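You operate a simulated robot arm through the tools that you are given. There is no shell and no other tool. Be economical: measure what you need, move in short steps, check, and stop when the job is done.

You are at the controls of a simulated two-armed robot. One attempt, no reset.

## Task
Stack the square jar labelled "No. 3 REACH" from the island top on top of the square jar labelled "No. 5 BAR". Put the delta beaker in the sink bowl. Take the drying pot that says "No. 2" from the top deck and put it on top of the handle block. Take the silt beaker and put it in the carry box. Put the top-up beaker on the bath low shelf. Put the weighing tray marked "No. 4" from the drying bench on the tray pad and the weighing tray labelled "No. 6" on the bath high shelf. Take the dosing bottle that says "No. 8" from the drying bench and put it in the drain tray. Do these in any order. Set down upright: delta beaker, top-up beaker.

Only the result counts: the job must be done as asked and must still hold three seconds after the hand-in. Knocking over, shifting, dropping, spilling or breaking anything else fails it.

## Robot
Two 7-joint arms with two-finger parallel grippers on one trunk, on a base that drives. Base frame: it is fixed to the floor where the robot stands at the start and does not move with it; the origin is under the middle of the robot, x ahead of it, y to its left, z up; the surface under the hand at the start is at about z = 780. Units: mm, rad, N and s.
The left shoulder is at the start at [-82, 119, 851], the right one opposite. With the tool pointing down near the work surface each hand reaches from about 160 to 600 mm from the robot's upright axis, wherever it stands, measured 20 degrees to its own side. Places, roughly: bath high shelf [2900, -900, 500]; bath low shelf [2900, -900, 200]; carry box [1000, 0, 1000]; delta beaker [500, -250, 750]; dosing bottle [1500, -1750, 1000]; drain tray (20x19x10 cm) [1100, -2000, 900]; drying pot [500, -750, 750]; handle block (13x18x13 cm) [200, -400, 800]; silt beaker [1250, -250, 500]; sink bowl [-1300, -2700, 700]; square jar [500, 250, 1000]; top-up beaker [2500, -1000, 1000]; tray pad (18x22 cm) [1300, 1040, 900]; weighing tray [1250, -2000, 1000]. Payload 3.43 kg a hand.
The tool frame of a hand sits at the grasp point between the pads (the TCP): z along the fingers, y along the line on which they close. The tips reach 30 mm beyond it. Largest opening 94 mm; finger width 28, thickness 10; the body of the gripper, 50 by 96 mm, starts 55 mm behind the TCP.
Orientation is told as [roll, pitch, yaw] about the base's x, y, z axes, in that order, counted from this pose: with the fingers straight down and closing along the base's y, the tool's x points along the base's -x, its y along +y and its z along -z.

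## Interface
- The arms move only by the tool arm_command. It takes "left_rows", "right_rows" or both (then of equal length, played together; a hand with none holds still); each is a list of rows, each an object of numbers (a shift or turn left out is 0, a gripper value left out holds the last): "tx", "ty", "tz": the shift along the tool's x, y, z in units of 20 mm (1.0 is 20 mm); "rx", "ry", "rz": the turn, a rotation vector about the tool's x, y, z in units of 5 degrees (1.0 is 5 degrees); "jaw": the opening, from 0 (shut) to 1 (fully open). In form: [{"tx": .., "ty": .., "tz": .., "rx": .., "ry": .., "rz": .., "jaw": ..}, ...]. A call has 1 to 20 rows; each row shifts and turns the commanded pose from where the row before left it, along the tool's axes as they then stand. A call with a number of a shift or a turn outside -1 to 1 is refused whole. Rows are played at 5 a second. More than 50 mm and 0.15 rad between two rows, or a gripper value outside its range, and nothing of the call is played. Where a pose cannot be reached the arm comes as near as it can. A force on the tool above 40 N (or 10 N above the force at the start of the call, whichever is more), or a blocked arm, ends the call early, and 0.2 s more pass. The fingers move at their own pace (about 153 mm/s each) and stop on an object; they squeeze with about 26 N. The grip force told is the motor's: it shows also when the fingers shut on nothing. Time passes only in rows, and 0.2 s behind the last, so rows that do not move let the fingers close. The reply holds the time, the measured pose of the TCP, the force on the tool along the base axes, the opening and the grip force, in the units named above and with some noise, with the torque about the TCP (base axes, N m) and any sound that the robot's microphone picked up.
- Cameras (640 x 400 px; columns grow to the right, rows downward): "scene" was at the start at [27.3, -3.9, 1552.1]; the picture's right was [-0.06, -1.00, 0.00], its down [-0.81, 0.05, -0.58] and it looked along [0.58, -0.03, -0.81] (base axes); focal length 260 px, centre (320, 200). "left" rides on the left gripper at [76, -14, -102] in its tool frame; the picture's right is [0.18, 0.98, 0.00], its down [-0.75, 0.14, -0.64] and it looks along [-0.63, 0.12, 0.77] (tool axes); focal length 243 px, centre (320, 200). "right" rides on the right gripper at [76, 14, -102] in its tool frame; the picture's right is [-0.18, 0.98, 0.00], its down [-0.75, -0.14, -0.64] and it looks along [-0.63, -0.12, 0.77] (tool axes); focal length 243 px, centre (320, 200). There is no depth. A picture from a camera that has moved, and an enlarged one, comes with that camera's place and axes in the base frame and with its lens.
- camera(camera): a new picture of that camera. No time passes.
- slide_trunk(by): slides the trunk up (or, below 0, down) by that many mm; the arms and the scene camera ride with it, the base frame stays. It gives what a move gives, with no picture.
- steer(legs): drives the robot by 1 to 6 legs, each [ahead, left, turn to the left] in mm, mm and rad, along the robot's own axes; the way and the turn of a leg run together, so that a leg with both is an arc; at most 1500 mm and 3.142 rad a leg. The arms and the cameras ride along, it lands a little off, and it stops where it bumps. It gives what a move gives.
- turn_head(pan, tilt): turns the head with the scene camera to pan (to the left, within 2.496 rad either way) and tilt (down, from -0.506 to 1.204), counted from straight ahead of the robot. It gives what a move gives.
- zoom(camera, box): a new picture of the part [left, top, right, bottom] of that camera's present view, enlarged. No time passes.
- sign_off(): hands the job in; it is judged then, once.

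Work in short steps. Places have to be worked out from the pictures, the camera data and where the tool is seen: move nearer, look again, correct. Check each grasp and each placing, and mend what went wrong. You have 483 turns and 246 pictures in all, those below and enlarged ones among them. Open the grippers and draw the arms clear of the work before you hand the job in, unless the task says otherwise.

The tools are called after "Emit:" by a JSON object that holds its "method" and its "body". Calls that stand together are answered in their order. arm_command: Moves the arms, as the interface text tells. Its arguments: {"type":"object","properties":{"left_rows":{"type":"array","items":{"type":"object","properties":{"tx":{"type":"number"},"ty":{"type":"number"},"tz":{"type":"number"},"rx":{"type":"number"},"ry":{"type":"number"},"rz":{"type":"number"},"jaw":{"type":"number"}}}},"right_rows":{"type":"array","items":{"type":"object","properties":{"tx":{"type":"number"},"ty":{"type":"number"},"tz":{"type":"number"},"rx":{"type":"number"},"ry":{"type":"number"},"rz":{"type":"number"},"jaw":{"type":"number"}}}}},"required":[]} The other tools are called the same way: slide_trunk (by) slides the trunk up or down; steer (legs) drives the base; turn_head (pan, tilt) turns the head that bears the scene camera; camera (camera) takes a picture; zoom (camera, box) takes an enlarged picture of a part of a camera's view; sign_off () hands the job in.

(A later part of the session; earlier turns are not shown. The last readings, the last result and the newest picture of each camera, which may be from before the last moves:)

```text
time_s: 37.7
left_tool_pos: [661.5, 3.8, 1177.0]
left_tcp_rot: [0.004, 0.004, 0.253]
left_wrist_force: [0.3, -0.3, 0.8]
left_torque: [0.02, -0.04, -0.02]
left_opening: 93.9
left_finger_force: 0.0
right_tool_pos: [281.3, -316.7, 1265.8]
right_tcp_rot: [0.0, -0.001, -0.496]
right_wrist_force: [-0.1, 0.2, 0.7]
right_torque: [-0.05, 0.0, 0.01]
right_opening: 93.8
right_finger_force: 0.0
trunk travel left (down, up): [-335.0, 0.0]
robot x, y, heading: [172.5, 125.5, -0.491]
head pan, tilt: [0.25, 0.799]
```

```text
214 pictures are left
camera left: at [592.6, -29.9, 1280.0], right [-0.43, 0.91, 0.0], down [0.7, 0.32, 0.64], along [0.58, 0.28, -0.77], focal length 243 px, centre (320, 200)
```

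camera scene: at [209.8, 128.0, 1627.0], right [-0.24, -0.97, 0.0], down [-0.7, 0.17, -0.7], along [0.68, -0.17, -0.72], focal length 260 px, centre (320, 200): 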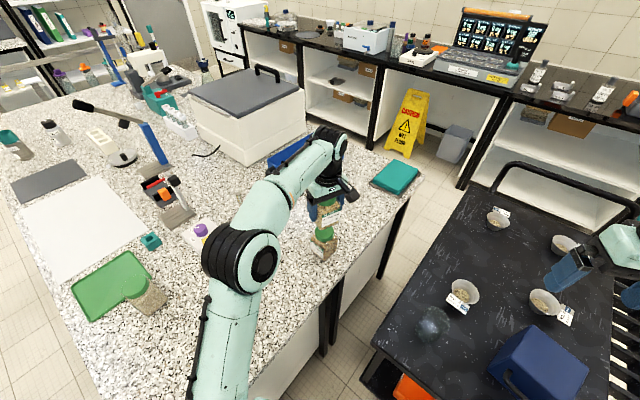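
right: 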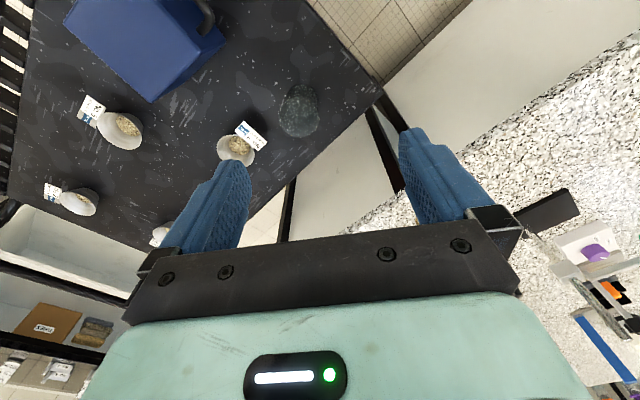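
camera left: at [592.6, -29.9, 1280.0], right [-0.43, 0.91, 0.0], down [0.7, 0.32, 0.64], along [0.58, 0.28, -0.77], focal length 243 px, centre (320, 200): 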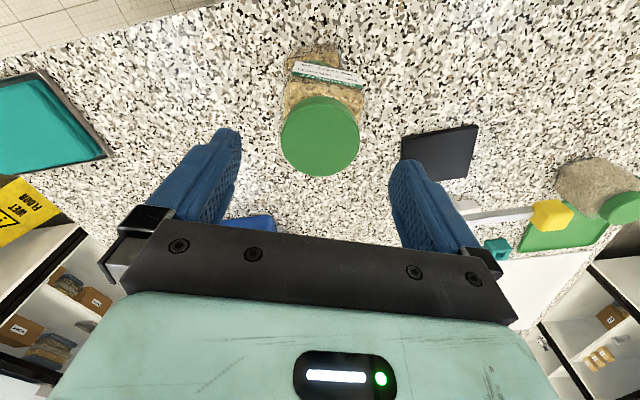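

Task 1 done. I retract the left arm and view the delta beaker with the right camera and head.

Emit:
{"method": "arm_command", "body": {"left_rows": [{"tx": 1, "tz": -0.3}, {"tx": 1}, {"tx": 1}, {"tx": 1}, {"tx": 1}, {"tx": 1}, {"tx": 1}, {"tx": 1}, {"tx": 1}, {"tx": 1}]}}

Emit:
{"method": "turn_head", "body": {"pan": 0.0, "tilt": 1.0}}

Emit:
{"method": "camera", "body": {"camera": "scene"}}

Emit:
{"method": "camera", "body": {"camera": "right"}}

```text
time_s: 39.9
left_tool_pos: [468.3, -45.5, 1181.8]
left_tcp_rot: [0.004, 0.004, 0.255]
left_wrist_force: [-0.6, -1.1, 0.4]
left_torque: [0.01, 0.0, 0.0]
left_opening: 94.0
left_finger_force: 0.0
right_tool_pos: [280.5, -315.3, 1265.5]
right_tcp_rot: [-0.001, -0.003, -0.497]
right_wrist_force: [0.0, 0.4, 0.0]
right_torque: [0.01, -0.01, 0.0]
right_opening: 94.0
right_finger_force: 0.1
trunk travel left (down, up): [-335.0, 0.0]
robot x, y, heading: [171.0, 125.2, -0.492]
head pan, tilt: [0.25, 0.799]
```

```text
time_s: 40.7
left_tool_pos: [469.8, -45.8, 1182.3]
left_tcp_rot: [0.004, 0.004, 0.255]
left_wrist_force: [-0.1, -0.1, -0.2]
left_torque: [-0.02, -0.05, -0.02]
left_opening: 94.2
left_finger_force: 0.2
right_tool_pos: [280.1, -316.1, 1266.1]
right_tcp_rot: [0.0, -0.002, -0.495]
right_wrist_force: [0.3, -0.4, 0.3]
right_torque: [0.01, 0.02, 0.02]
right_opening: 94.0
right_finger_force: 0.1
trunk travel left (down, up): [-335.0, 0.0]
robot x, y, heading: [170.8, 130.2, -0.496]
head pan, tilt: [0.0, 1.0]
```

```text
213 pictures are left
camera scene: at [192.7, 114.8, 1611.9], right [-0.47, -0.88, 0.0], down [-0.74, 0.4, -0.54], along [0.48, -0.26, -0.84], focal length 260 px, centre (320, 200)
```

scene: 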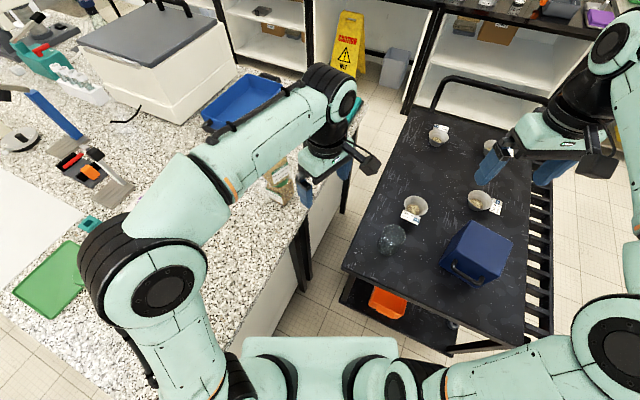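

```text
212 pictures are left
camera right: at [220.3, -266.9, 1366.4], right [0.63, 0.78, 0.0], down [0.59, -0.48, 0.64], along [0.5, -0.4, -0.77], focal length 243 px, centre (320, 200)
```

right: 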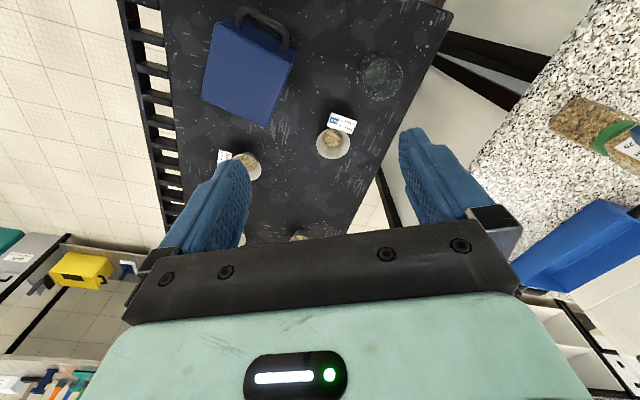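

Beaker is near (388,-251). Zoom on it from both cameras for its shape.

Emit:
{"method": "zoom", "body": {"camera": "right", "box": [330, 30, 430, 130]}}

Emit:
{"method": "zoom", "body": {"camera": "scene", "box": [350, 180, 450, 280]}}

```text
4.00 times, centred on (380, 80) of right
camera zoom: at [220.3, -266.9, 1366.4], right [0.63, 0.78, 0.0], down [0.59, -0.48, 0.64], along [0.5, -0.4, -0.77], focal length 970 px, centre (80, 680)
```

zoom: 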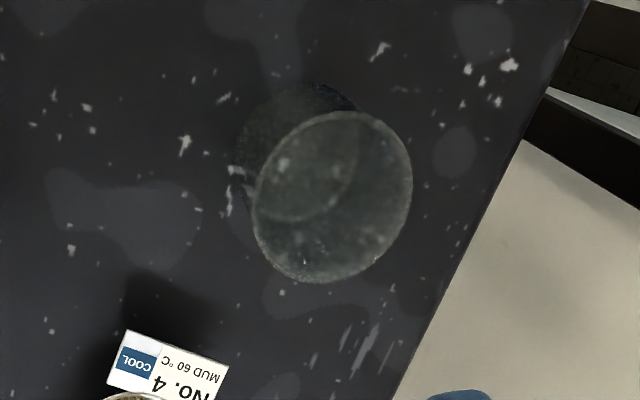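

```text
4.00 times, centred on (400, 230) of scene
camera zoom: at [192.7, 114.8, 1611.9], right [-0.47, -0.88, 0.0], down [-0.74, 0.4, -0.54], along [0.48, -0.26, -0.84], focal length 1038 px, centre (0, 80)
```

zoom: 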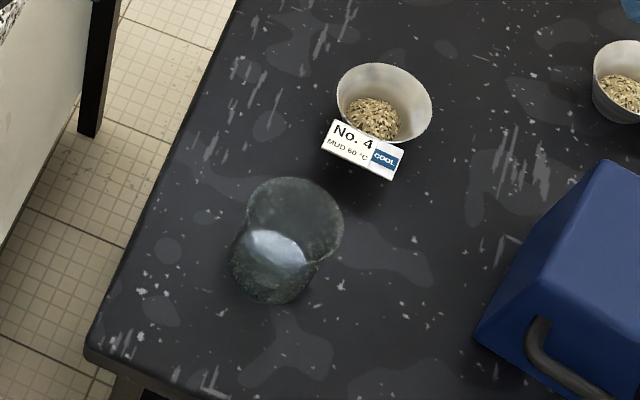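

Beaker: centre (388,-248), rim z≈878, base z≈785, diameter ≈75. Move the right hand above it.

Emit:
{"method": "arm_command", "body": {"right_rows": [{"tx": -0.52, "ty": 0.93, "tz": 1}, {"tx": -0.52, "ty": 0.93, "tz": 1}, {"tx": -0.52, "ty": 0.93, "tz": 1}, {"tx": -0.52, "ty": 0.93, "tz": 1}, {"tx": -0.52, "ty": 0.93, "tz": 1}, {"tx": -0.52, "ty": 0.93, "tz": 1}, {"tz": 1}, {"tz": 1}, {"tz": 1}, {"tz": 1}, {"tz": 1}, {"tz": 1}, {"tz": 1}, {"tz": 1}, {"tz": 1}]}}

Emit:
{"method": "camera", "body": {"camera": "right"}}

```text
time_s: 43.9
left_tool_pos: [469.9, -46.4, 1182.2]
left_tcp_rot: [0.001, 0.002, 0.254]
left_wrist_force: [-0.2, 0.5, 0.0]
left_torque: [0.01, 0.02, -0.02]
left_opening: 94.0
left_finger_force: 0.1
right_tool_pos: [389.6, -248.1, 965.4]
right_tcp_rot: [0.0, -0.001, -0.497]
right_wrist_force: [0.8, -0.2, 0.8]
right_torque: [0.01, 0.04, 0.01]
right_opening: 94.0
right_finger_force: 0.0
trunk travel left (down, up): [-335.0, 0.0]
robot x, y, heading: [173.6, 127.1, -0.496]
head pan, tilt: [0.0, 1.0]
```

```text
209 pictures are left
camera right: at [328.5, -199.0, 1065.9], right [0.63, 0.78, 0.0], down [0.59, -0.48, 0.64], along [0.5, -0.4, -0.77], focal length 243 px, centre (320, 200)
```

right: 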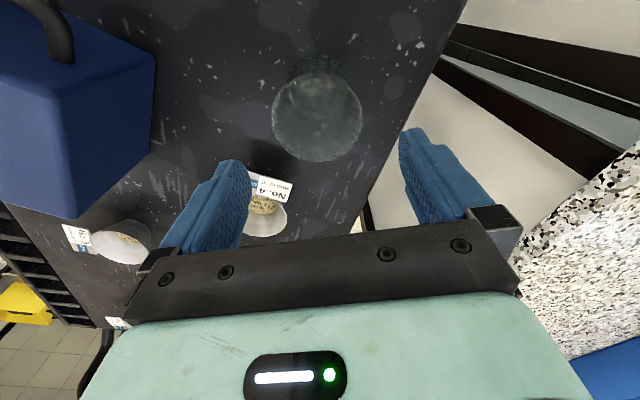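

Centred within a few mm; small correction and descend to z≈838.

Emit:
{"method": "arm_command", "body": {"right_rows": [{"tx": 0.18, "tz": 1}, {"tz": 1}, {"tz": 1}, {"tz": 1}, {"tz": 1}, {"tz": 1}, {"tz": 0.35}]}}

Emit:
{"method": "camera", "body": {"camera": "right"}}

```text
time_s: 45.5
left_tool_pos: [469.3, -47.8, 1182.8]
left_tcp_rot: [0.003, 0.003, 0.254]
left_wrist_force: [0.0, 0.0, -0.3]
left_torque: [-0.01, 0.01, 0.0]
left_opening: 93.9
left_finger_force: 0.0
right_tool_pos: [386.2, -245.9, 838.7]
right_tcp_rot: [-0.001, -0.002, -0.498]
right_wrist_force: [0.1, 0.6, -0.3]
right_torque: [0.01, -0.05, 0.02]
right_opening: 94.0
right_finger_force: 0.0
trunk travel left (down, up): [-335.0, 0.0]
robot x, y, heading: [173.2, 127.4, -0.493]
head pan, tilt: [0.0, 1.0]
```

```text
208 pictures are left
camera right: at [325.3, -196.7, 939.5], right [0.63, 0.78, 0.0], down [0.59, -0.48, 0.64], along [0.5, -0.4, -0.77], focal length 243 px, centre (320, 200)
```

right: 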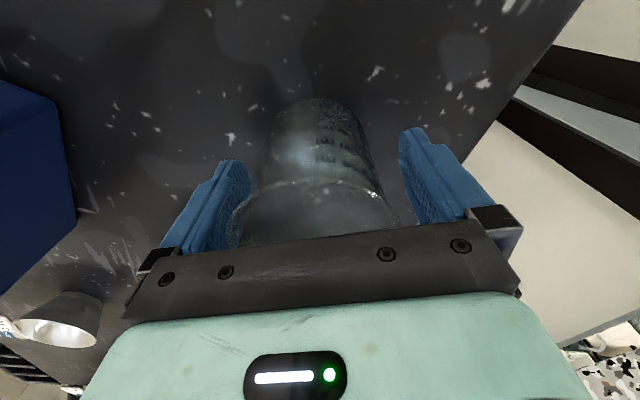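

Beaker sits between the pads; close gently.

Emit:
{"method": "arm_command", "body": {"right_rows": [{"jaw": 0.5}, {"jaw": 0.3}, {"jaw": 0}, {"jaw": 0}]}}

Emit:
{"method": "arm_command", "body": {"right_rows": [{"tz": -0.5}, {"tz": -0.5}, {"tz": -1}]}}

Emit:
{"method": "camera", "body": {"camera": "right"}}

```text
time_s: 46.5
left_tool_pos: [470.6, -46.0, 1184.3]
left_tcp_rot: [0.004, 0.002, 0.256]
left_wrist_force: [-0.8, -0.5, 0.3]
left_torque: [0.02, -0.02, 0.02]
left_opening: 93.9
left_finger_force: 0.2
right_tool_pos: [385.7, -245.8, 840.5]
right_tcp_rot: [-0.001, -0.001, -0.496]
right_wrist_force: [-0.2, -0.2, -0.3]
right_torque: [-0.04, 0.0, 0.01]
right_opening: 70.1
right_finger_force: 26.1
trunk travel left (down, up): [-335.0, 0.0]
robot x, y, heading: [168.5, 127.5, -0.5]
head pan, tilt: [0.0, 1.0]
```

```text
time_s: 47.3
left_tool_pos: [469.1, -47.1, 1182.7]
left_tcp_rot: [0.004, 0.004, 0.256]
left_wrist_force: [0.2, -0.1, -0.3]
left_torque: [-0.01, 0.01, -0.05]
left_opening: 93.8
left_finger_force: 0.0
right_tool_pos: [386.5, -245.7, 880.7]
right_tcp_rot: [0.0, -0.001, -0.495]
right_wrist_force: [0.1, 1.1, -0.8]
right_torque: [-0.02, -0.01, -0.02]
right_opening: 70.0
right_finger_force: 26.1
trunk travel left (down, up): [-335.0, 0.0]
robot x, y, heading: [171.1, 124.9, -0.498]
head pan, tilt: [0.0, 1.0]
```

```text
207 pictures are left
camera right: at [325.3, -196.8, 980.4], right [0.63, 0.78, 0.0], down [0.59, -0.48, 0.64], along [0.5, -0.4, -0.77], focal length 243 px, centre (320, 200)
```

right: 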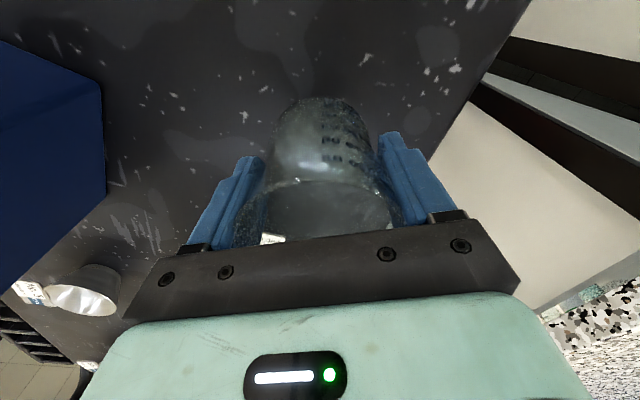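

Beaker held. Lift it high, then check the floor behind before driving around the cart.

Emit:
{"method": "arm_command", "body": {"right_rows": [{"tz": -1}, {"tz": -1}, {"tz": -1}, {"tz": -1}, {"tz": -1}, {"tz": -1}, {"tz": -1}, {"tz": -1}, {"tz": -1}, {"tz": -1}, {"tx": 1}, {"tx": 1}, {"tx": 1}, {"tx": 1}]}}

Emit:
{"method": "turn_head", "body": {"pan": -2.4, "tilt": 0.7}}

Emit:
{"method": "camera", "body": {"camera": "scene"}}

Emit:
{"method": "turn_head", "body": {"pan": -1.2, "tilt": 0.8}}

Emit:
{"method": "camera", "body": {"camera": "scene"}}

```text
time_s: 50.3
left_tool_pos: [469.2, -45.8, 1182.6]
left_tcp_rot: [0.002, 0.005, 0.254]
left_wrist_force: [-0.3, -0.2, 0.1]
left_torque: [-0.01, 0.01, 0.04]
left_opening: 94.1
left_finger_force: 0.1
right_tool_pos: [315.5, -207.0, 1077.9]
right_tcp_rot: [0.0, -0.001, -0.497]
right_wrist_force: [-0.4, 0.2, -0.9]
right_torque: [-0.01, 0.03, 0.01]
right_opening: 70.3
right_finger_force: 26.1
trunk travel left (down, up): [-335.0, 0.0]
robot x, y, heading: [173.1, 124.2, -0.49]
head pan, tilt: [0.0, 1.0]
```

```text
time_s: 52.5
left_tool_pos: [469.7, -46.6, 1182.3]
left_tcp_rot: [0.005, 0.004, 0.254]
left_wrist_force: [-0.2, 1.6, 1.0]
left_torque: [-0.01, -0.02, 0.0]
left_opening: 94.2
left_finger_force: 0.1
right_tool_pos: [315.8, -206.4, 1078.1]
right_tcp_rot: [0.0, -0.001, -0.496]
right_wrist_force: [0.4, -0.6, -1.5]
right_torque: [-0.04, -0.03, 0.0]
right_opening: 70.0
right_finger_force: 25.9
trunk travel left (down, up): [-335.0, 0.0]
robot x, y, heading: [173.4, 127.7, -0.497]
head pan, tilt: [-2.4, 0.7]
```

```text
206 pictures are left
camera scene: at [48.9, 127.0, 1635.2], right [-0.24, 0.97, 0.0], down [0.62, 0.16, -0.76], along [-0.74, -0.19, -0.64], focal length 260 px, centre (320, 200)
```

scene: 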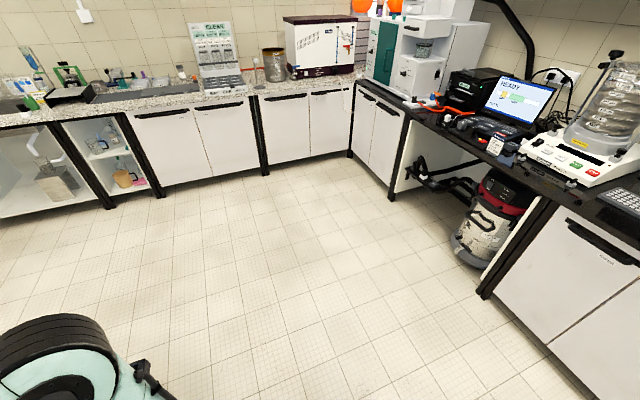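

```text
time_s: 53.9
left_tool_pos: [469.0, -46.5, 1183.2]
left_tcp_rot: [0.003, 0.004, 0.254]
left_wrist_force: [-0.9, 1.1, -0.8]
left_torque: [-0.02, 0.02, 0.01]
left_opening: 93.9
left_finger_force: 0.1
right_tool_pos: [315.4, -207.9, 1079.5]
right_tcp_rot: [0.0, 0.001, -0.499]
right_wrist_force: [0.8, 0.1, -1.6]
right_torque: [0.01, 0.01, 0.02]
right_opening: 70.0
right_finger_force: 25.7
trunk travel left (down, up): [-335.0, 0.0]
robot x, y, heading: [172.5, 132.0, -0.492]
head pan, tilt: [-1.201, 0.799]
```

```text
205 pictures are left
camera scene: at [121.1, 67.8, 1627.0], right [-0.99, 0.13, 0.0], down [0.09, 0.71, -0.7], along [-0.09, -0.69, -0.72], focal length 260 px, centre (320, 200)
```

scene: 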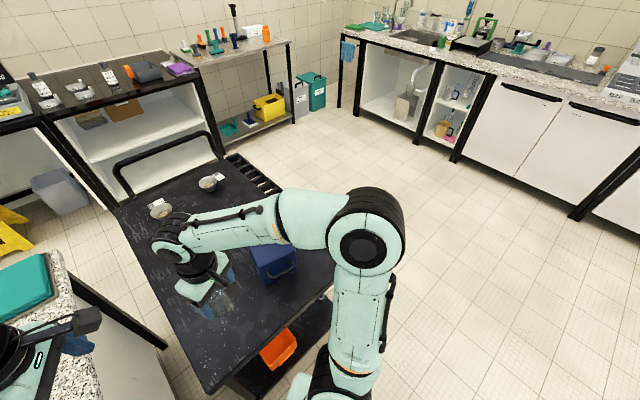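

The floor is open. I back away along −e1, turn to face the cart's slatted side, then slide right toward pot No. 2.

Emit:
{"method": "steer", "body": {"legs": [[-346, -790, 0], [0, 0, 1.158], [0, -1000, 0]]}}

Emit:
{"method": "turn_head", "body": {"pan": 0.2, "tilt": 0.8}}

Emit:
{"method": "camera", "body": {"camera": "scene"}}

Emit:
{"method": "camera", "body": {"camera": "left"}}

```text
time_s: 72.7
left_tool_pos: [386.2, -977.4, 1181.1]
left_tcp_rot: [0.002, 0.002, 1.412]
left_wrist_force: [-0.8, -0.4, 0.3]
left_torque: [0.0, 0.0, -0.02]
left_opening: 94.0
left_finger_force: 0.1
right_tool_pos: [472.4, -1184.8, 1078.8]
right_tcp_rot: [0.0, 0.0, 0.662]
right_wrist_force: [0.6, 0.3, -0.7]
right_torque: [0.0, 0.02, 0.02]
right_opening: 69.7
right_finger_force: 26.4
trunk travel left (down, up): [-335.0, 0.0]
robot x, y, heading: [112.7, -1182.0, 0.664]
head pan, tilt: [-1.201, 0.799]
```

```text
time_s: 74.2
left_tool_pos: [385.2, -977.9, 1183.1]
left_tcp_rot: [0.004, 0.002, 1.413]
left_wrist_force: [1.1, -0.5, -0.4]
left_torque: [-0.01, -0.02, -0.02]
left_opening: 94.0
left_finger_force: 0.0
right_tool_pos: [472.7, -1183.7, 1078.9]
right_tcp_rot: [-0.001, 0.0, 0.662]
right_wrist_force: [-0.7, 1.0, -1.2]
right_torque: [-0.02, 0.02, 0.01]
right_opening: 69.7
right_finger_force: 25.8
trunk travel left (down, up): [-335.0, 0.0]
robot x, y, heading: [108.1, -1180.9, 0.668]
head pan, tilt: [0.201, 0.799]
```

```text
204 pictures are left
camera scene: at [124.4, -1147.5, 1627.0], right [0.76, -0.65, 0.0], down [-0.47, -0.55, -0.7], along [0.45, 0.53, -0.72], focal length 260 px, centre (320, 200)
```

scene: 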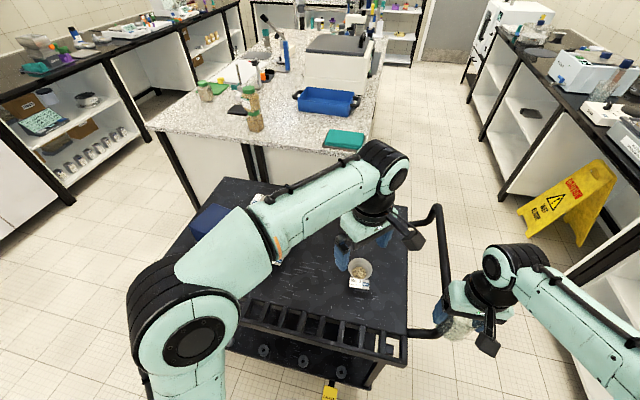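

```text
203 pictures are left
camera left: at [387.8, -1055.3, 1285.4], right [-1.0, -0.03, 0.0], down [-0.02, 0.77, 0.64], along [-0.02, 0.64, -0.77], focal length 243 px, centre (320, 200)
```

left: 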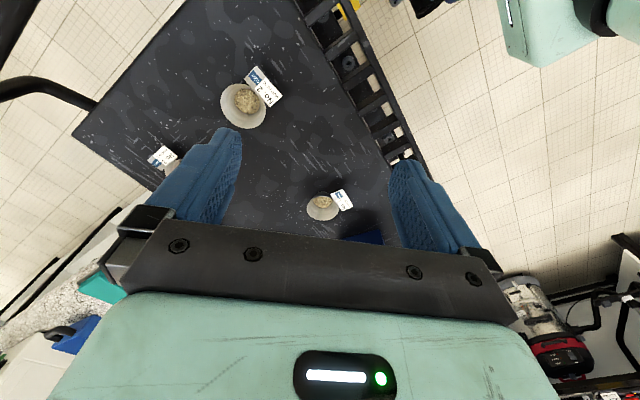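

Zoom on pot No. 2 for shape and label position.

Emit:
{"method": "zoom", "body": {"camera": "left", "box": [190, 50, 310, 150]}}

Emit:
{"method": "zoom", "body": {"camera": "scene", "box": [320, 230, 400, 310]}}

```text
4.00 times, centred on (250, 100) of left
camera zoom: at [387.8, -1055.3, 1285.4], right [-1.0, -0.03, 0.0], down [-0.02, 0.77, 0.64], along [-0.02, 0.64, -0.77], focal length 970 px, centre (600, 600)
```

zoom: 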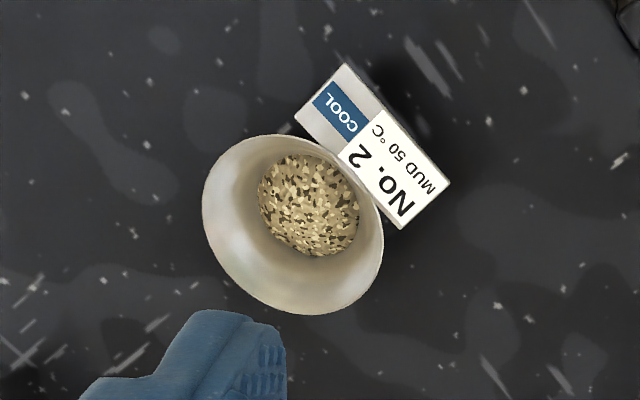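

```text
5.00 times, centred on (360, 270) of scene
camera zoom: at [124.4, -1147.5, 1627.0], right [0.76, -0.65, 0.0], down [-0.47, -0.55, -0.7], along [0.45, 0.53, -0.72], focal length 1298 px, centre (120, -150)
```

zoom: 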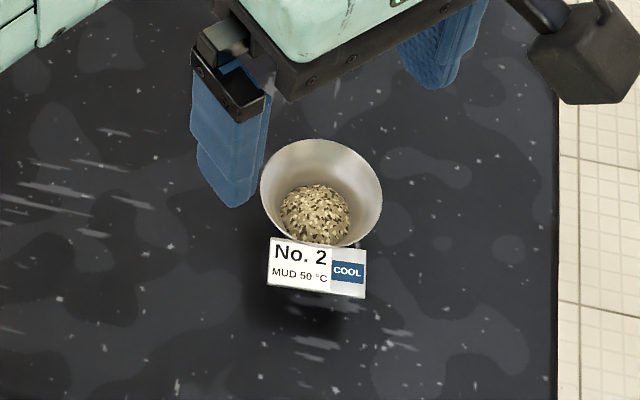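

Pot rim ≈83 mm, label faces the robot, so I close along the label's long direction (yaw≈0.675). First reposition the robot slightly right and forward, then turn and lower the left hand.

Emit:
{"method": "steer", "body": {"legs": [[45, -110, 0]]}}

Emit:
{"method": "arm_command", "body": {"left_rows": [{"rz": 1, "tz": 1}, {"rz": 1, "tz": 1}, {"rz": 1, "tz": 1}, {"rz": 1, "tz": 1}, {"rz": 1, "tz": 1}, {"rz": 1, "tz": 1}, {"rz": 1, "tz": 1}, {"rz": 1, "tz": 1}, {"rz": 0.45, "tz": 1}]}}

```text
time_s: 76.0
left_tool_pos: [473.9, -1048.0, 1181.9]
left_tcp_rot: [0.006, 0.003, 1.416]
left_wrist_force: [-0.7, -0.6, -0.4]
left_torque: [0.0, 0.02, 0.02]
left_opening: 94.0
left_finger_force: 0.1
right_tool_pos: [560.8, -1252.7, 1077.3]
right_tcp_rot: [0.001, 0.0, 0.661]
right_wrist_force: [1.5, 0.3, -1.4]
right_torque: [0.0, 0.02, -0.01]
right_opening: 69.5
right_finger_force: 26.6
trunk travel left (down, up): [-335.0, 0.0]
robot x, y, heading: [195.1, -1250.5, 0.665]
head pan, tilt: [0.201, 0.799]
stopped in leg 1: the robot was blocked; the commanded pose is now the measured one
```

```text
time_s: 78.0
left_tool_pos: [472.3, -1046.9, 1002.7]
left_tcp_rot: [0.0, 0.006, 0.676]
left_wrist_force: [0.0, -0.5, 0.1]
left_torque: [0.0, 0.01, 0.01]
left_opening: 93.8
left_finger_force: 0.0
right_tool_pos: [559.6, -1253.1, 1077.3]
right_tcp_rot: [0.0, 0.0, 0.665]
right_wrist_force: [0.4, -0.4, -0.9]
right_torque: [0.0, 0.01, 0.02]
right_opening: 69.4
right_finger_force: 25.5
trunk travel left (down, up): [-335.0, 0.0]
robot x, y, heading: [197.3, -1250.2, 0.667]
head pan, tilt: [0.201, 0.799]
```

The drive was blocked near the end; check whether anything was shifted.

Emit:
{"method": "turn_head", "body": {"pan": 0.1, "tilt": 1.15}}

Emit:
{"method": "camera", "body": {"camera": "scene"}}

Emit:
{"method": "camera", "body": {"camera": "left"}}

```text
time_s: 78.8
left_tool_pos: [472.7, -1047.7, 1002.9]
left_tcp_rot: [0.002, 0.006, 0.677]
left_wrist_force: [0.2, 0.3, -0.3]
left_torque: [-0.04, -0.05, 0.04]
left_opening: 94.1
left_finger_force: 0.1
right_tool_pos: [560.7, -1252.2, 1078.9]
right_tcp_rot: [0.0, 0.0, 0.664]
right_wrist_force: [0.6, -0.9, -1.0]
right_torque: [0.04, -0.02, 0.0]
right_opening: 69.7
right_finger_force: 25.9
trunk travel left (down, up): [-335.0, 0.0]
robot x, y, heading: [196.6, -1247.4, 0.668]
head pan, tilt: [0.099, 1.15]
```

```text
200 pictures are left
camera scene: at [203.3, -1236.8, 1602.2], right [0.69, -0.72, 0.0], down [-0.66, -0.63, -0.41], along [0.29, 0.28, -0.91], focal length 260 px, centre (320, 200)
```

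scene: 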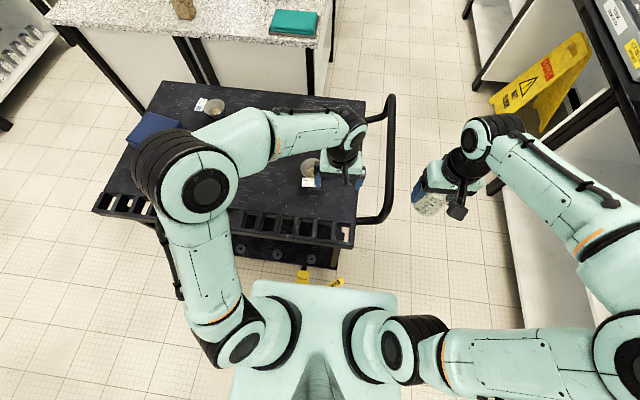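

```text
199 pictures are left
camera left: at [422.1, -1105.9, 1105.8], right [-0.76, 0.65, 0.0], down [0.5, 0.58, 0.64], along [0.41, 0.49, -0.77], focal length 243 px, centre (320, 200)
```

left: 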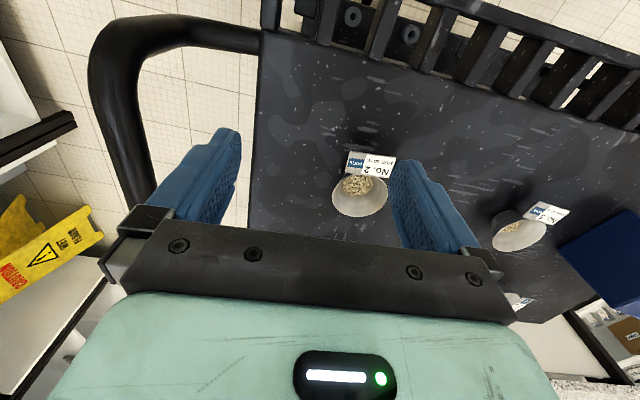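

The base likely touched a caster; the pot is still where it was. I back off 15 mm and bring the hand over the pot.

Emit:
{"method": "steer", "body": {"legs": [[-15, 0, 0]]}}

Emit:
{"method": "arm_command", "body": {"left_rows": [{"tx": -1, "ty": 0.6, "tz": 0.3}, {"tx": -1, "ty": 0.6, "tz": 0.3}, {"tx": -1, "ty": 0.6, "tz": 0.3}, {"tx": -1, "ty": 0.6, "tz": 0.3}, {"tx": -1, "ty": 0.6, "tz": 0.3}, {"tx": -1, "ty": 0.6, "tz": 0.3}, {"tx": -1, "ty": 0.6, "tz": 0.3}]}}

Emit:
{"method": "camera", "body": {"camera": "left"}}

```text
time_s: 79.6
left_tool_pos: [462.2, -1054.3, 1002.6]
left_tcp_rot: [0.001, 0.004, 0.678]
left_wrist_force: [0.5, 0.1, -0.2]
left_torque: [-0.04, 0.08, -0.03]
left_opening: 94.1
left_finger_force: 0.1
right_tool_pos: [549.6, -1260.2, 1078.9]
right_tcp_rot: [0.0, 0.001, 0.665]
right_wrist_force: [0.1, 0.0, -0.9]
right_torque: [-0.02, 0.02, -0.01]
right_opening: 69.8
right_finger_force: 26.1
trunk travel left (down, up): [-335.0, 0.0]
robot x, y, heading: [185.1, -1257.7, 0.67]
head pan, tilt: [0.099, 1.15]
```

```text
time_s: 81.2
left_tool_pos: [516.8, -901.3, 958.2]
left_tcp_rot: [0.0, 0.007, 0.679]
left_wrist_force: [-0.8, -0.1, 0.3]
left_torque: [0.02, 0.02, 0.0]
left_opening: 94.0
left_finger_force: 0.0
right_tool_pos: [548.8, -1262.8, 1077.3]
right_tcp_rot: [0.0, 0.0, 0.667]
right_wrist_force: [0.0, 0.3, -0.8]
right_torque: [-0.03, -0.02, -0.01]
right_opening: 69.5
right_finger_force: 25.9
trunk travel left (down, up): [-335.0, 0.0]
robot x, y, heading: [186.2, -1260.3, 0.668]
head pan, tilt: [0.099, 1.15]
```

```text
198 pictures are left
camera left: at [467.3, -960.8, 1062.2], right [-0.76, 0.65, 0.0], down [0.5, 0.59, 0.64], along [0.41, 0.49, -0.77], focal length 243 px, centre (320, 200)
```

left: 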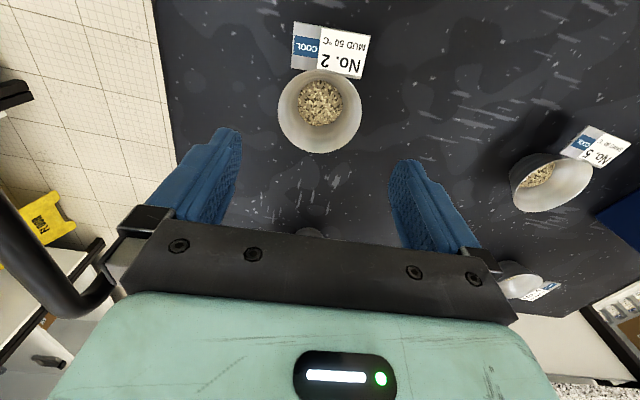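

Rim at (520,-897,≈827). Approach to just above the rim and check alignment.

Emit:
{"method": "arm_command", "body": {"left_rows": [{"tx": -0.24, "ty": 0.06, "tz": 1}, {"tz": 1}, {"tz": 1}, {"tz": 0.9}]}}

Emit:
{"method": "camera", "body": {"camera": "left"}}

```text
time_s: 82.2
left_tool_pos: [518.8, -897.2, 882.3]
left_tcp_rot: [0.003, 0.006, 0.679]
left_wrist_force: [0.4, 0.7, 0.8]
left_torque: [0.03, -0.01, 0.04]
left_opening: 94.0
left_finger_force: 0.0
right_tool_pos: [549.1, -1261.1, 1077.1]
right_tcp_rot: [0.0, 0.001, 0.664]
right_wrist_force: [-0.8, -0.2, -1.2]
right_torque: [0.01, -0.02, 0.0]
right_opening: 69.8
right_finger_force: 25.9
trunk travel left (down, up): [-335.0, 0.0]
robot x, y, heading: [186.8, -1255.7, 0.666]
head pan, tilt: [0.099, 1.15]
```

```text
197 pictures are left
camera left: at [469.1, -957.4, 984.7], right [-0.76, 0.65, 0.0], down [0.5, 0.58, 0.64], along [0.41, 0.49, -0.77], focal length 243 px, centre (320, 200)
```

left: 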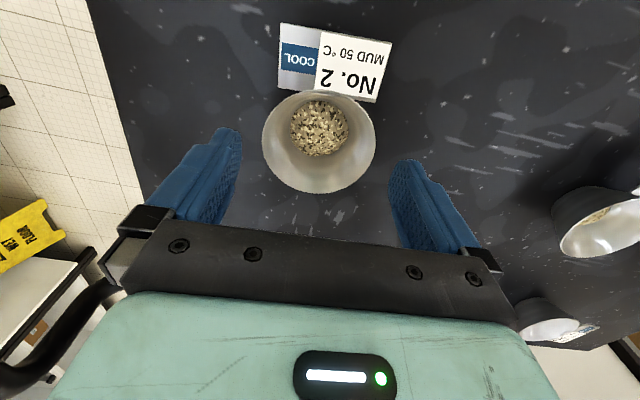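

Centred. Lower to z≈831 and close.

Emit:
{"method": "arm_command", "body": {"left_rows": [{"tz": 0.85}, {"tz": 0.85}, {"tz": 0.85}]}}

Emit:
{"method": "arm_command", "body": {"left_rows": [{"jaw": 0.5}, {"jaw": 0.2}, {"jaw": 0}, {"jaw": 0}]}}

Emit:
{"method": "camera", "body": {"camera": "left"}}

```text
time_s: 83.0
left_tool_pos: [520.8, -898.2, 829.9]
left_tcp_rot: [0.002, 0.005, 0.679]
left_wrist_force: [-0.7, -0.2, 0.4]
left_torque: [0.01, 0.01, -0.03]
left_opening: 93.9
left_finger_force: 0.0
right_tool_pos: [549.4, -1262.2, 1077.8]
right_tcp_rot: [-0.001, -0.001, 0.666]
right_wrist_force: [0.6, -0.5, -1.1]
right_torque: [0.01, 0.01, 0.01]
right_opening: 69.8
right_finger_force: 26.3
trunk travel left (down, up): [-335.0, 0.0]
robot x, y, heading: [183.8, -1258.2, 0.665]
head pan, tilt: [0.099, 1.15]
```

```text
time_s: 84.0
left_tool_pos: [520.4, -898.3, 830.4]
left_tcp_rot: [0.001, 0.005, 0.679]
left_wrist_force: [1.1, -0.2, -0.5]
left_torque: [0.0, -0.02, 0.01]
left_opening: 82.8
left_finger_force: 26.1
right_tool_pos: [549.4, -1261.4, 1078.9]
right_tcp_rot: [0.0, 0.0, 0.663]
right_wrist_force: [-0.3, 0.3, -0.5]
right_torque: [0.02, 0.0, 0.0]
right_opening: 69.6
right_finger_force: 25.8
trunk travel left (down, up): [-335.0, 0.0]
robot x, y, heading: [183.7, -1261.3, 0.666]
head pan, tilt: [0.099, 1.15]
```

```text
196 pictures are left
camera left: at [469.5, -958.0, 933.6], right [-0.76, 0.65, 0.0], down [0.5, 0.58, 0.64], along [0.41, 0.49, -0.77], focal length 243 px, centre (320, 200)
```

left: 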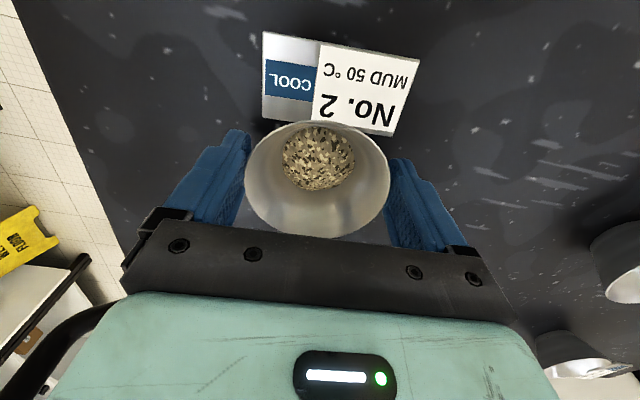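

Gripped at 82.8 mm. Lift and check it follows.

Emit:
{"method": "arm_command", "body": {"left_rows": [{"tz": -0.5}, {"tz": -0.5}, {"tz": -1}, {"tz": -1}, {"tz": -1}, {"tz": -1}, {"tz": -1}, {"tz": -1}, {"tz": -1}, {"tz": -1}]}}

Emit:
{"method": "camera", "body": {"camera": "left"}}

```text
time_s: 86.2
left_tool_pos: [520.2, -899.4, 1010.2]
left_tcp_rot: [0.002, 0.005, 0.678]
left_wrist_force: [-0.9, -0.3, -0.4]
left_torque: [0.0, 0.01, -0.02]
left_opening: 82.8
left_finger_force: 25.7
right_tool_pos: [548.5, -1261.5, 1077.1]
right_tcp_rot: [0.0, 0.001, 0.664]
right_wrist_force: [-1.1, -0.3, -1.2]
right_torque: [-0.01, 0.0, -0.01]
right_opening: 69.8
right_finger_force: 26.4
trunk travel left (down, up): [-335.0, 0.0]
robot x, y, heading: [182.7, -1259.3, 0.665]
head pan, tilt: [0.099, 1.15]
```

```text
195 pictures are left
camera left: at [470.4, -958.5, 1114.4], right [-0.76, 0.65, 0.0], down [0.5, 0.58, 0.64], along [0.41, 0.49, -0.77], focal length 243 px, centre (320, 200)
```

left: 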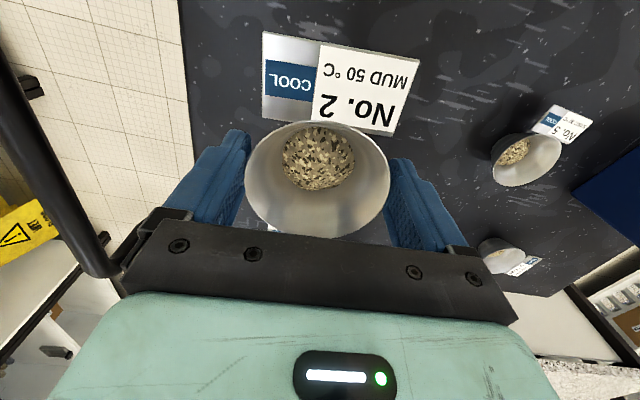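

Pot held. Raise slightly and drive 500 mm left along the cart to the handle block.

Emit:
{"method": "arm_command", "body": {"left_rows": [{"tz": -1}, {"tz": -1}]}}

Emit:
{"method": "steer", "body": {"legs": [[-10, 500, 0]]}}

Emit:
{"method": "turn_head", "body": {"pan": 0.0, "tilt": 0.9}}

Emit:
{"method": "camera", "body": {"camera": "scene"}}

Emit:
{"method": "camera", "body": {"camera": "left"}}

```text
time_s: 86.8
left_tool_pos: [521.1, -897.5, 1051.4]
left_tcp_rot: [0.003, 0.006, 0.678]
left_wrist_force: [0.2, 0.4, -0.4]
left_torque: [0.0, -0.01, -0.03]
left_opening: 82.7
left_finger_force: 25.7
right_tool_pos: [548.8, -1262.1, 1077.5]
right_tcp_rot: [-0.001, -0.001, 0.666]
right_wrist_force: [0.0, -0.2, -1.3]
right_torque: [0.02, 0.03, 0.0]
right_opening: 69.6
right_finger_force: 26.2
trunk travel left (down, up): [-335.0, 0.0]
robot x, y, heading: [190.1, -1255.9, 0.668]
head pan, tilt: [0.099, 1.15]
```

```text
time_s: 91.7
left_tool_pos: [204.2, -513.3, 1051.6]
left_tcp_rot: [0.002, 0.006, 0.684]
left_wrist_force: [-0.4, 0.4, -0.2]
left_torque: [-0.02, -0.05, 0.0]
left_opening: 82.9
left_finger_force: 26.8
right_tool_pos: [232.1, -876.0, 1077.3]
right_tcp_rot: [0.0, 0.0, 0.669]
right_wrist_force: [0.8, 0.6, -2.2]
right_torque: [0.0, -0.01, -0.02]
right_opening: 69.6
right_finger_force: 26.1
trunk travel left (down, up): [-335.0, 0.0]
robot x, y, heading: [-131.3, -877.8, 0.674]
head pan, tilt: [0.099, 1.15]
```

```text
time_s: 92.5
left_tool_pos: [204.8, -513.1, 1050.2]
left_tcp_rot: [0.001, 0.005, 0.682]
left_wrist_force: [-0.6, 0.1, -1.2]
left_torque: [0.04, 0.0, -0.04]
left_opening: 82.4
left_finger_force: 25.9
right_tool_pos: [233.9, -875.2, 1078.8]
right_tcp_rot: [0.0, -0.001, 0.67]
right_wrist_force: [0.1, -0.8, -1.7]
right_torque: [-0.01, -0.02, 0.0]
right_opening: 69.3
right_finger_force: 26.1
trunk travel left (down, up): [-335.0, 0.0]
robot x, y, heading: [-132.8, -880.0, 0.671]
head pan, tilt: [0.0, 0.901]
```

```text
194 pictures are left
camera scene: at [-107.6, -856.1, 1619.0], right [0.62, -0.78, 0.0], down [-0.61, -0.49, -0.62], along [0.49, 0.39, -0.78], focal length 260 px, centre (320, 200)
```

scene: 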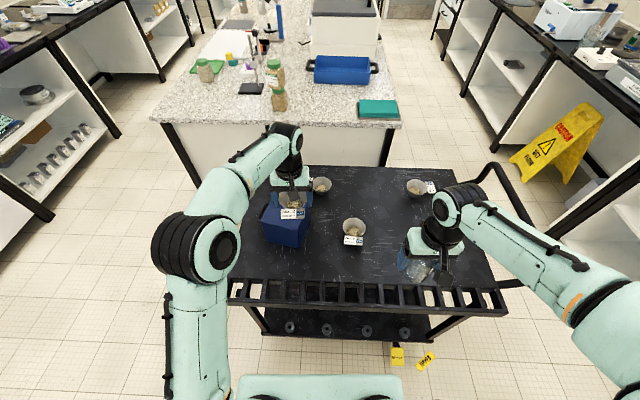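

```text
193 pictures are left
camera left: at [153.5, -572.6, 1154.4], right [-0.76, 0.65, 0.0], down [0.5, 0.59, 0.64], along [0.41, 0.49, -0.77], focal length 243 px, centre (320, 200)
```

left: 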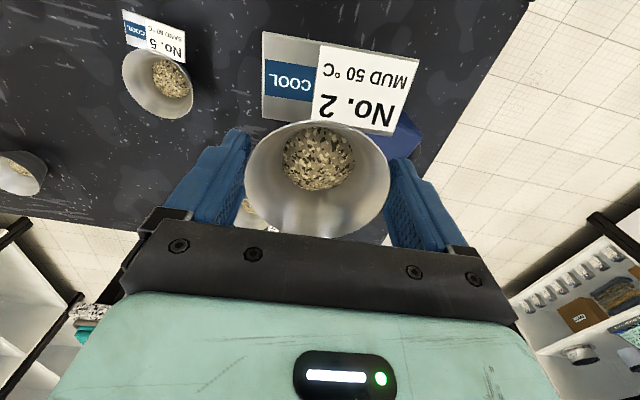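

Zoom on the block to find its top face under the pot.

Emit:
{"method": "zoom", "body": {"camera": "scene", "box": [230, 150, 350, 270]}}

```text
3.33 times, centred on (290, 210) of scene
camera zoom: at [-107.6, -856.1, 1619.0], right [0.62, -0.78, 0.0], down [-0.61, -0.49, -0.62], along [0.49, 0.39, -0.78], focal length 865 px, centre (420, 167)
```

zoom: 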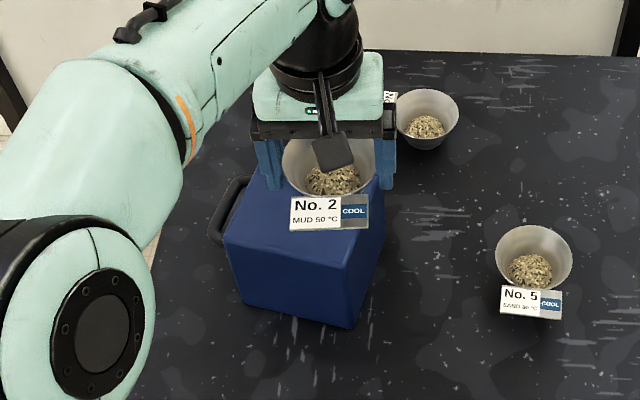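

Block top centre ≈ (248,-437), top z≈915. Move the pot above it and lower to ~25 mm clearance.

Emit:
{"method": "arm_command", "body": {"left_rows": [{"tx": -0.82, "ty": 0.32}, {"tx": -0.82, "ty": 0.32}, {"tx": -0.82, "ty": 0.32}, {"tx": -0.82, "ty": 0.32}, {"tx": -0.82, "ty": 0.32}, {"tz": 1}, {"tz": 1}, {"tz": 1}]}}

Emit:
{"method": "zoom", "body": {"camera": "scene", "box": [230, 150, 350, 270]}}

Emit:
{"method": "camera", "body": {"camera": "left"}}

```text
time_s: 94.2
left_tool_pos: [246.9, -436.9, 990.0]
left_tcp_rot: [0.001, 0.005, 0.681]
left_wrist_force: [0.2, 0.3, -0.9]
left_torque: [0.0, -0.02, -0.02]
left_opening: 83.1
left_finger_force: 26.2
right_tool_pos: [234.3, -876.5, 1077.5]
right_tcp_rot: [0.001, 0.001, 0.668]
right_wrist_force: [0.3, 0.1, -1.2]
right_torque: [-0.04, 0.02, 0.02]
right_opening: 69.8
right_finger_force: 25.7
trunk travel left (down, up): [-335.0, 0.0]
robot x, y, heading: [-130.4, -877.5, 0.675]
head pan, tilt: [0.0, 0.901]
```

```text
3.33 times, centred on (290, 210) of scene
camera zoom: at [-107.5, -855.9, 1619.1], right [0.62, -0.78, 0.0], down [-0.61, -0.49, -0.62], along [0.49, 0.39, -0.78], focal length 865 px, centre (420, 167)
```

zoom: 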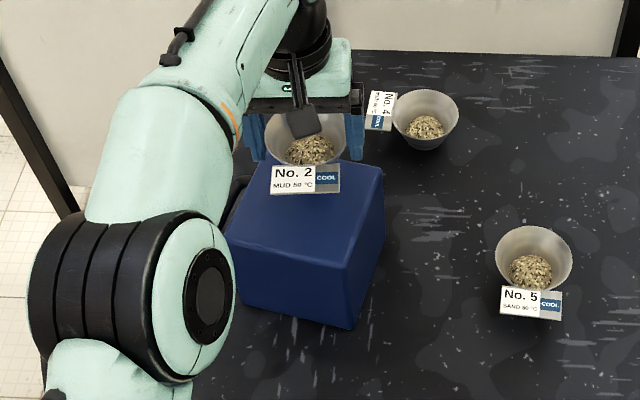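

```text
190 pictures are left
camera left: at [197.2, -496.4, 1093.4], right [-0.76, 0.65, 0.0], down [0.5, 0.59, 0.64], along [0.41, 0.49, -0.77], focal length 243 px, centre (320, 200)
```

left: 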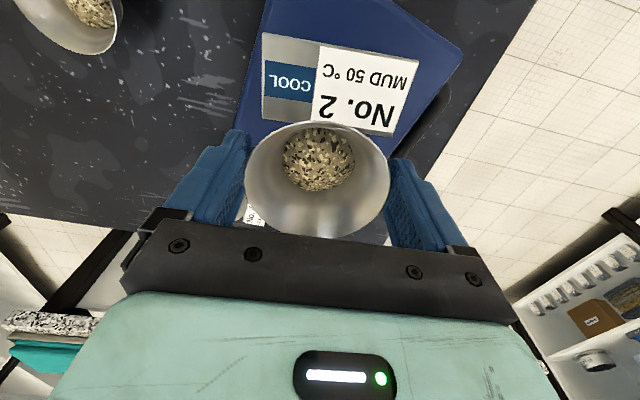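

Block top is about 13×13 cm centred at (228,-442). Correct by (-19,-5) mm and lower carefully.

Emit:
{"method": "arm_command", "body": {"left_rows": [{"tx": 0.9, "ty": 0.4}, {"tz": 0.8}, {"tz": 0.5}]}}

Emit:
{"method": "zoom", "body": {"camera": "scene", "box": [230, 150, 350, 270]}}

```text
time_s: 95.0
left_tool_pos: [228.0, -441.8, 964.9]
left_tcp_rot: [0.001, 0.006, 0.682]
left_wrist_force: [0.1, -0.8, -0.5]
left_torque: [-0.02, -0.02, 0.0]
left_opening: 82.8
left_finger_force: 25.6
right_tool_pos: [232.6, -876.1, 1079.2]
right_tcp_rot: [0.001, 0.001, 0.668]
right_wrist_force: [-0.5, 0.8, -0.9]
right_torque: [-0.01, 0.0, 0.02]
right_opening: 69.4
right_finger_force: 26.4
trunk travel left (down, up): [-335.0, 0.0]
robot x, y, heading: [-134.7, -873.5, 0.674]
head pan, tilt: [0.0, 0.901]
```

```text
3.33 times, centred on (290, 210) of scene
camera zoom: at [-107.7, -856.0, 1619.1], right [0.62, -0.78, 0.0], down [-0.61, -0.49, -0.62], along [0.49, 0.39, -0.78], focal length 865 px, centre (420, 167)
```

zoom: 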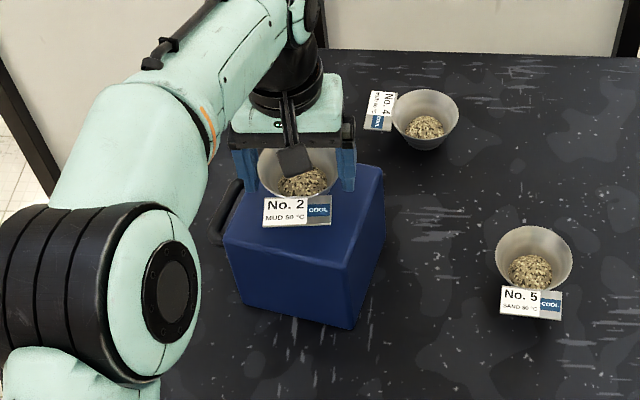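

Well centred. Lower in small steps to contact.

Emit:
{"method": "arm_command", "body": {"left_rows": [{"tz": 0.25}, {"tz": 0.15}]}}

Emit:
{"method": "arm_command", "body": {"left_rows": [{"tz": 0.1}, {"tz": 0.1}]}}

```text
time_s: 95.7
left_tool_pos: [227.3, -442.5, 959.9]
left_tcp_rot: [-0.002, -0.001, 0.681]
left_wrist_force: [-1.2, 0.0, 16.5]
left_torque: [-0.13, 0.18, -0.04]
left_opening: 82.9
left_finger_force: 26.0
right_tool_pos: [233.1, -875.0, 1078.7]
right_tcp_rot: [0.001, -0.002, 0.668]
right_wrist_force: [0.0, 0.0, -0.8]
right_torque: [0.0, 0.0, 0.0]
right_opening: 69.5
right_finger_force: 26.1
trunk travel left (down, up): [-335.0, 0.0]
robot x, y, heading: [-132.1, -873.1, 0.673]
head pan, tilt: [0.0, 0.901]
```

```text
time_s: 96.2
left_tool_pos: [227.3, -441.4, 957.0]
left_tcp_rot: [0.0, -0.004, 0.682]
left_wrist_force: [-0.3, 2.6, 29.6]
left_torque: [0.22, -0.16, 0.02]
left_opening: 82.9
left_finger_force: 25.6
right_tool_pos: [231.4, -877.1, 1078.0]
right_tcp_rot: [0.0, -0.002, 0.669]
right_wrist_force: [-0.2, 0.4, -1.9]
right_torque: [-0.01, 0.03, 0.01]
right_opening: 69.4
right_finger_force: 26.2
trunk travel left (down, up): [-335.0, 0.0]
robot x, y, heading: [-132.0, -874.7, 0.668]
head pan, tilt: [0.0, 0.901]
```

Contact reached at ≈960. Ease the pressure and release.

Emit:
{"method": "arm_command", "body": {"left_rows": [{"tz": -0.25}, {"jaw": 1}, {"jaw": 1}, {"jaw": 1}]}}

Emit:
{"method": "camera", "body": {"camera": "left"}}

```text
time_s: 97.2
left_tool_pos: [227.9, -442.0, 955.9]
left_tcp_rot: [0.001, 0.006, 0.682]
left_wrist_force: [-0.4, -0.8, 0.7]
left_torque: [0.01, -0.04, 0.0]
left_opening: 94.0
left_finger_force: 0.0
right_tool_pos: [232.3, -875.0, 1078.1]
right_tcp_rot: [0.0, 0.001, 0.668]
right_wrist_force: [0.7, -0.1, -0.9]
right_torque: [0.03, -0.02, 0.02]
right_opening: 69.6
right_finger_force: 26.1
trunk travel left (down, up): [-335.0, 0.0]
robot x, y, heading: [-133.0, -877.6, 0.669]
head pan, tilt: [0.0, 0.901]
```

```text
188 pictures are left
camera left: at [177.2, -501.6, 1060.3], right [-0.76, 0.65, 0.0], down [0.5, 0.59, 0.64], along [0.41, 0.49, -0.77], focal length 243 px, centre (320, 200)
```

left: 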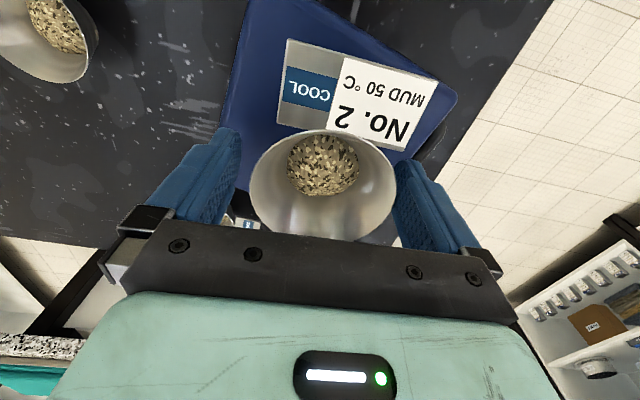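

Pot released on the block. Shift 2 mm to centre the fingers on the rim, then raise straight up.

Emit:
{"method": "arm_command", "body": {"left_rows": [{"ty": 0.1}, {"tz": -0.3}, {"tz": -0.7}, {"tz": -1}, {"tz": -1}, {"tz": -1}, {"tz": -1}, {"tz": -1}]}}

Emit:
{"method": "camera", "body": {"camera": "left"}}

```text
time_s: 99.0
left_tool_pos: [227.9, -440.6, 1078.6]
left_tcp_rot: [0.001, 0.005, 0.682]
left_wrist_force: [-0.2, -0.1, -0.1]
left_torque: [0.02, 0.02, -0.01]
left_opening: 94.2
left_finger_force: 0.1
right_tool_pos: [233.0, -876.5, 1078.8]
right_tcp_rot: [0.001, -0.001, 0.67]
right_wrist_force: [0.5, 0.2, 0.3]
right_torque: [0.01, 0.03, -0.01]
right_opening: 69.3
right_finger_force: 25.9
trunk travel left (down, up): [-335.0, 0.0]
robot x, y, heading: [-131.5, -877.2, 0.667]
head pan, tilt: [0.0, 0.901]
```

```text
187 pictures are left
camera left: at [177.1, -500.2, 1181.9], right [-0.76, 0.65, 0.0], down [0.5, 0.59, 0.64], along [0.41, 0.49, -0.77], focal length 243 px, centre (320, 200)
```

left: 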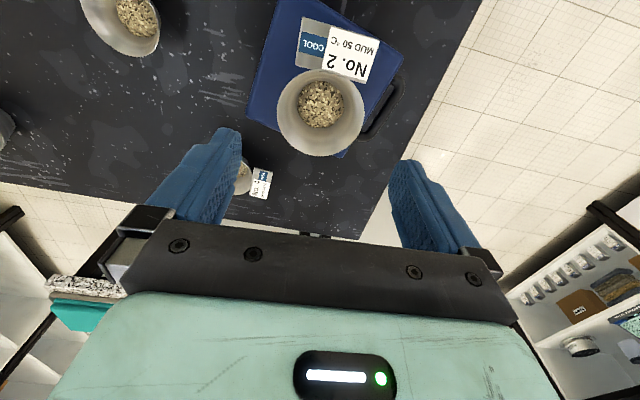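

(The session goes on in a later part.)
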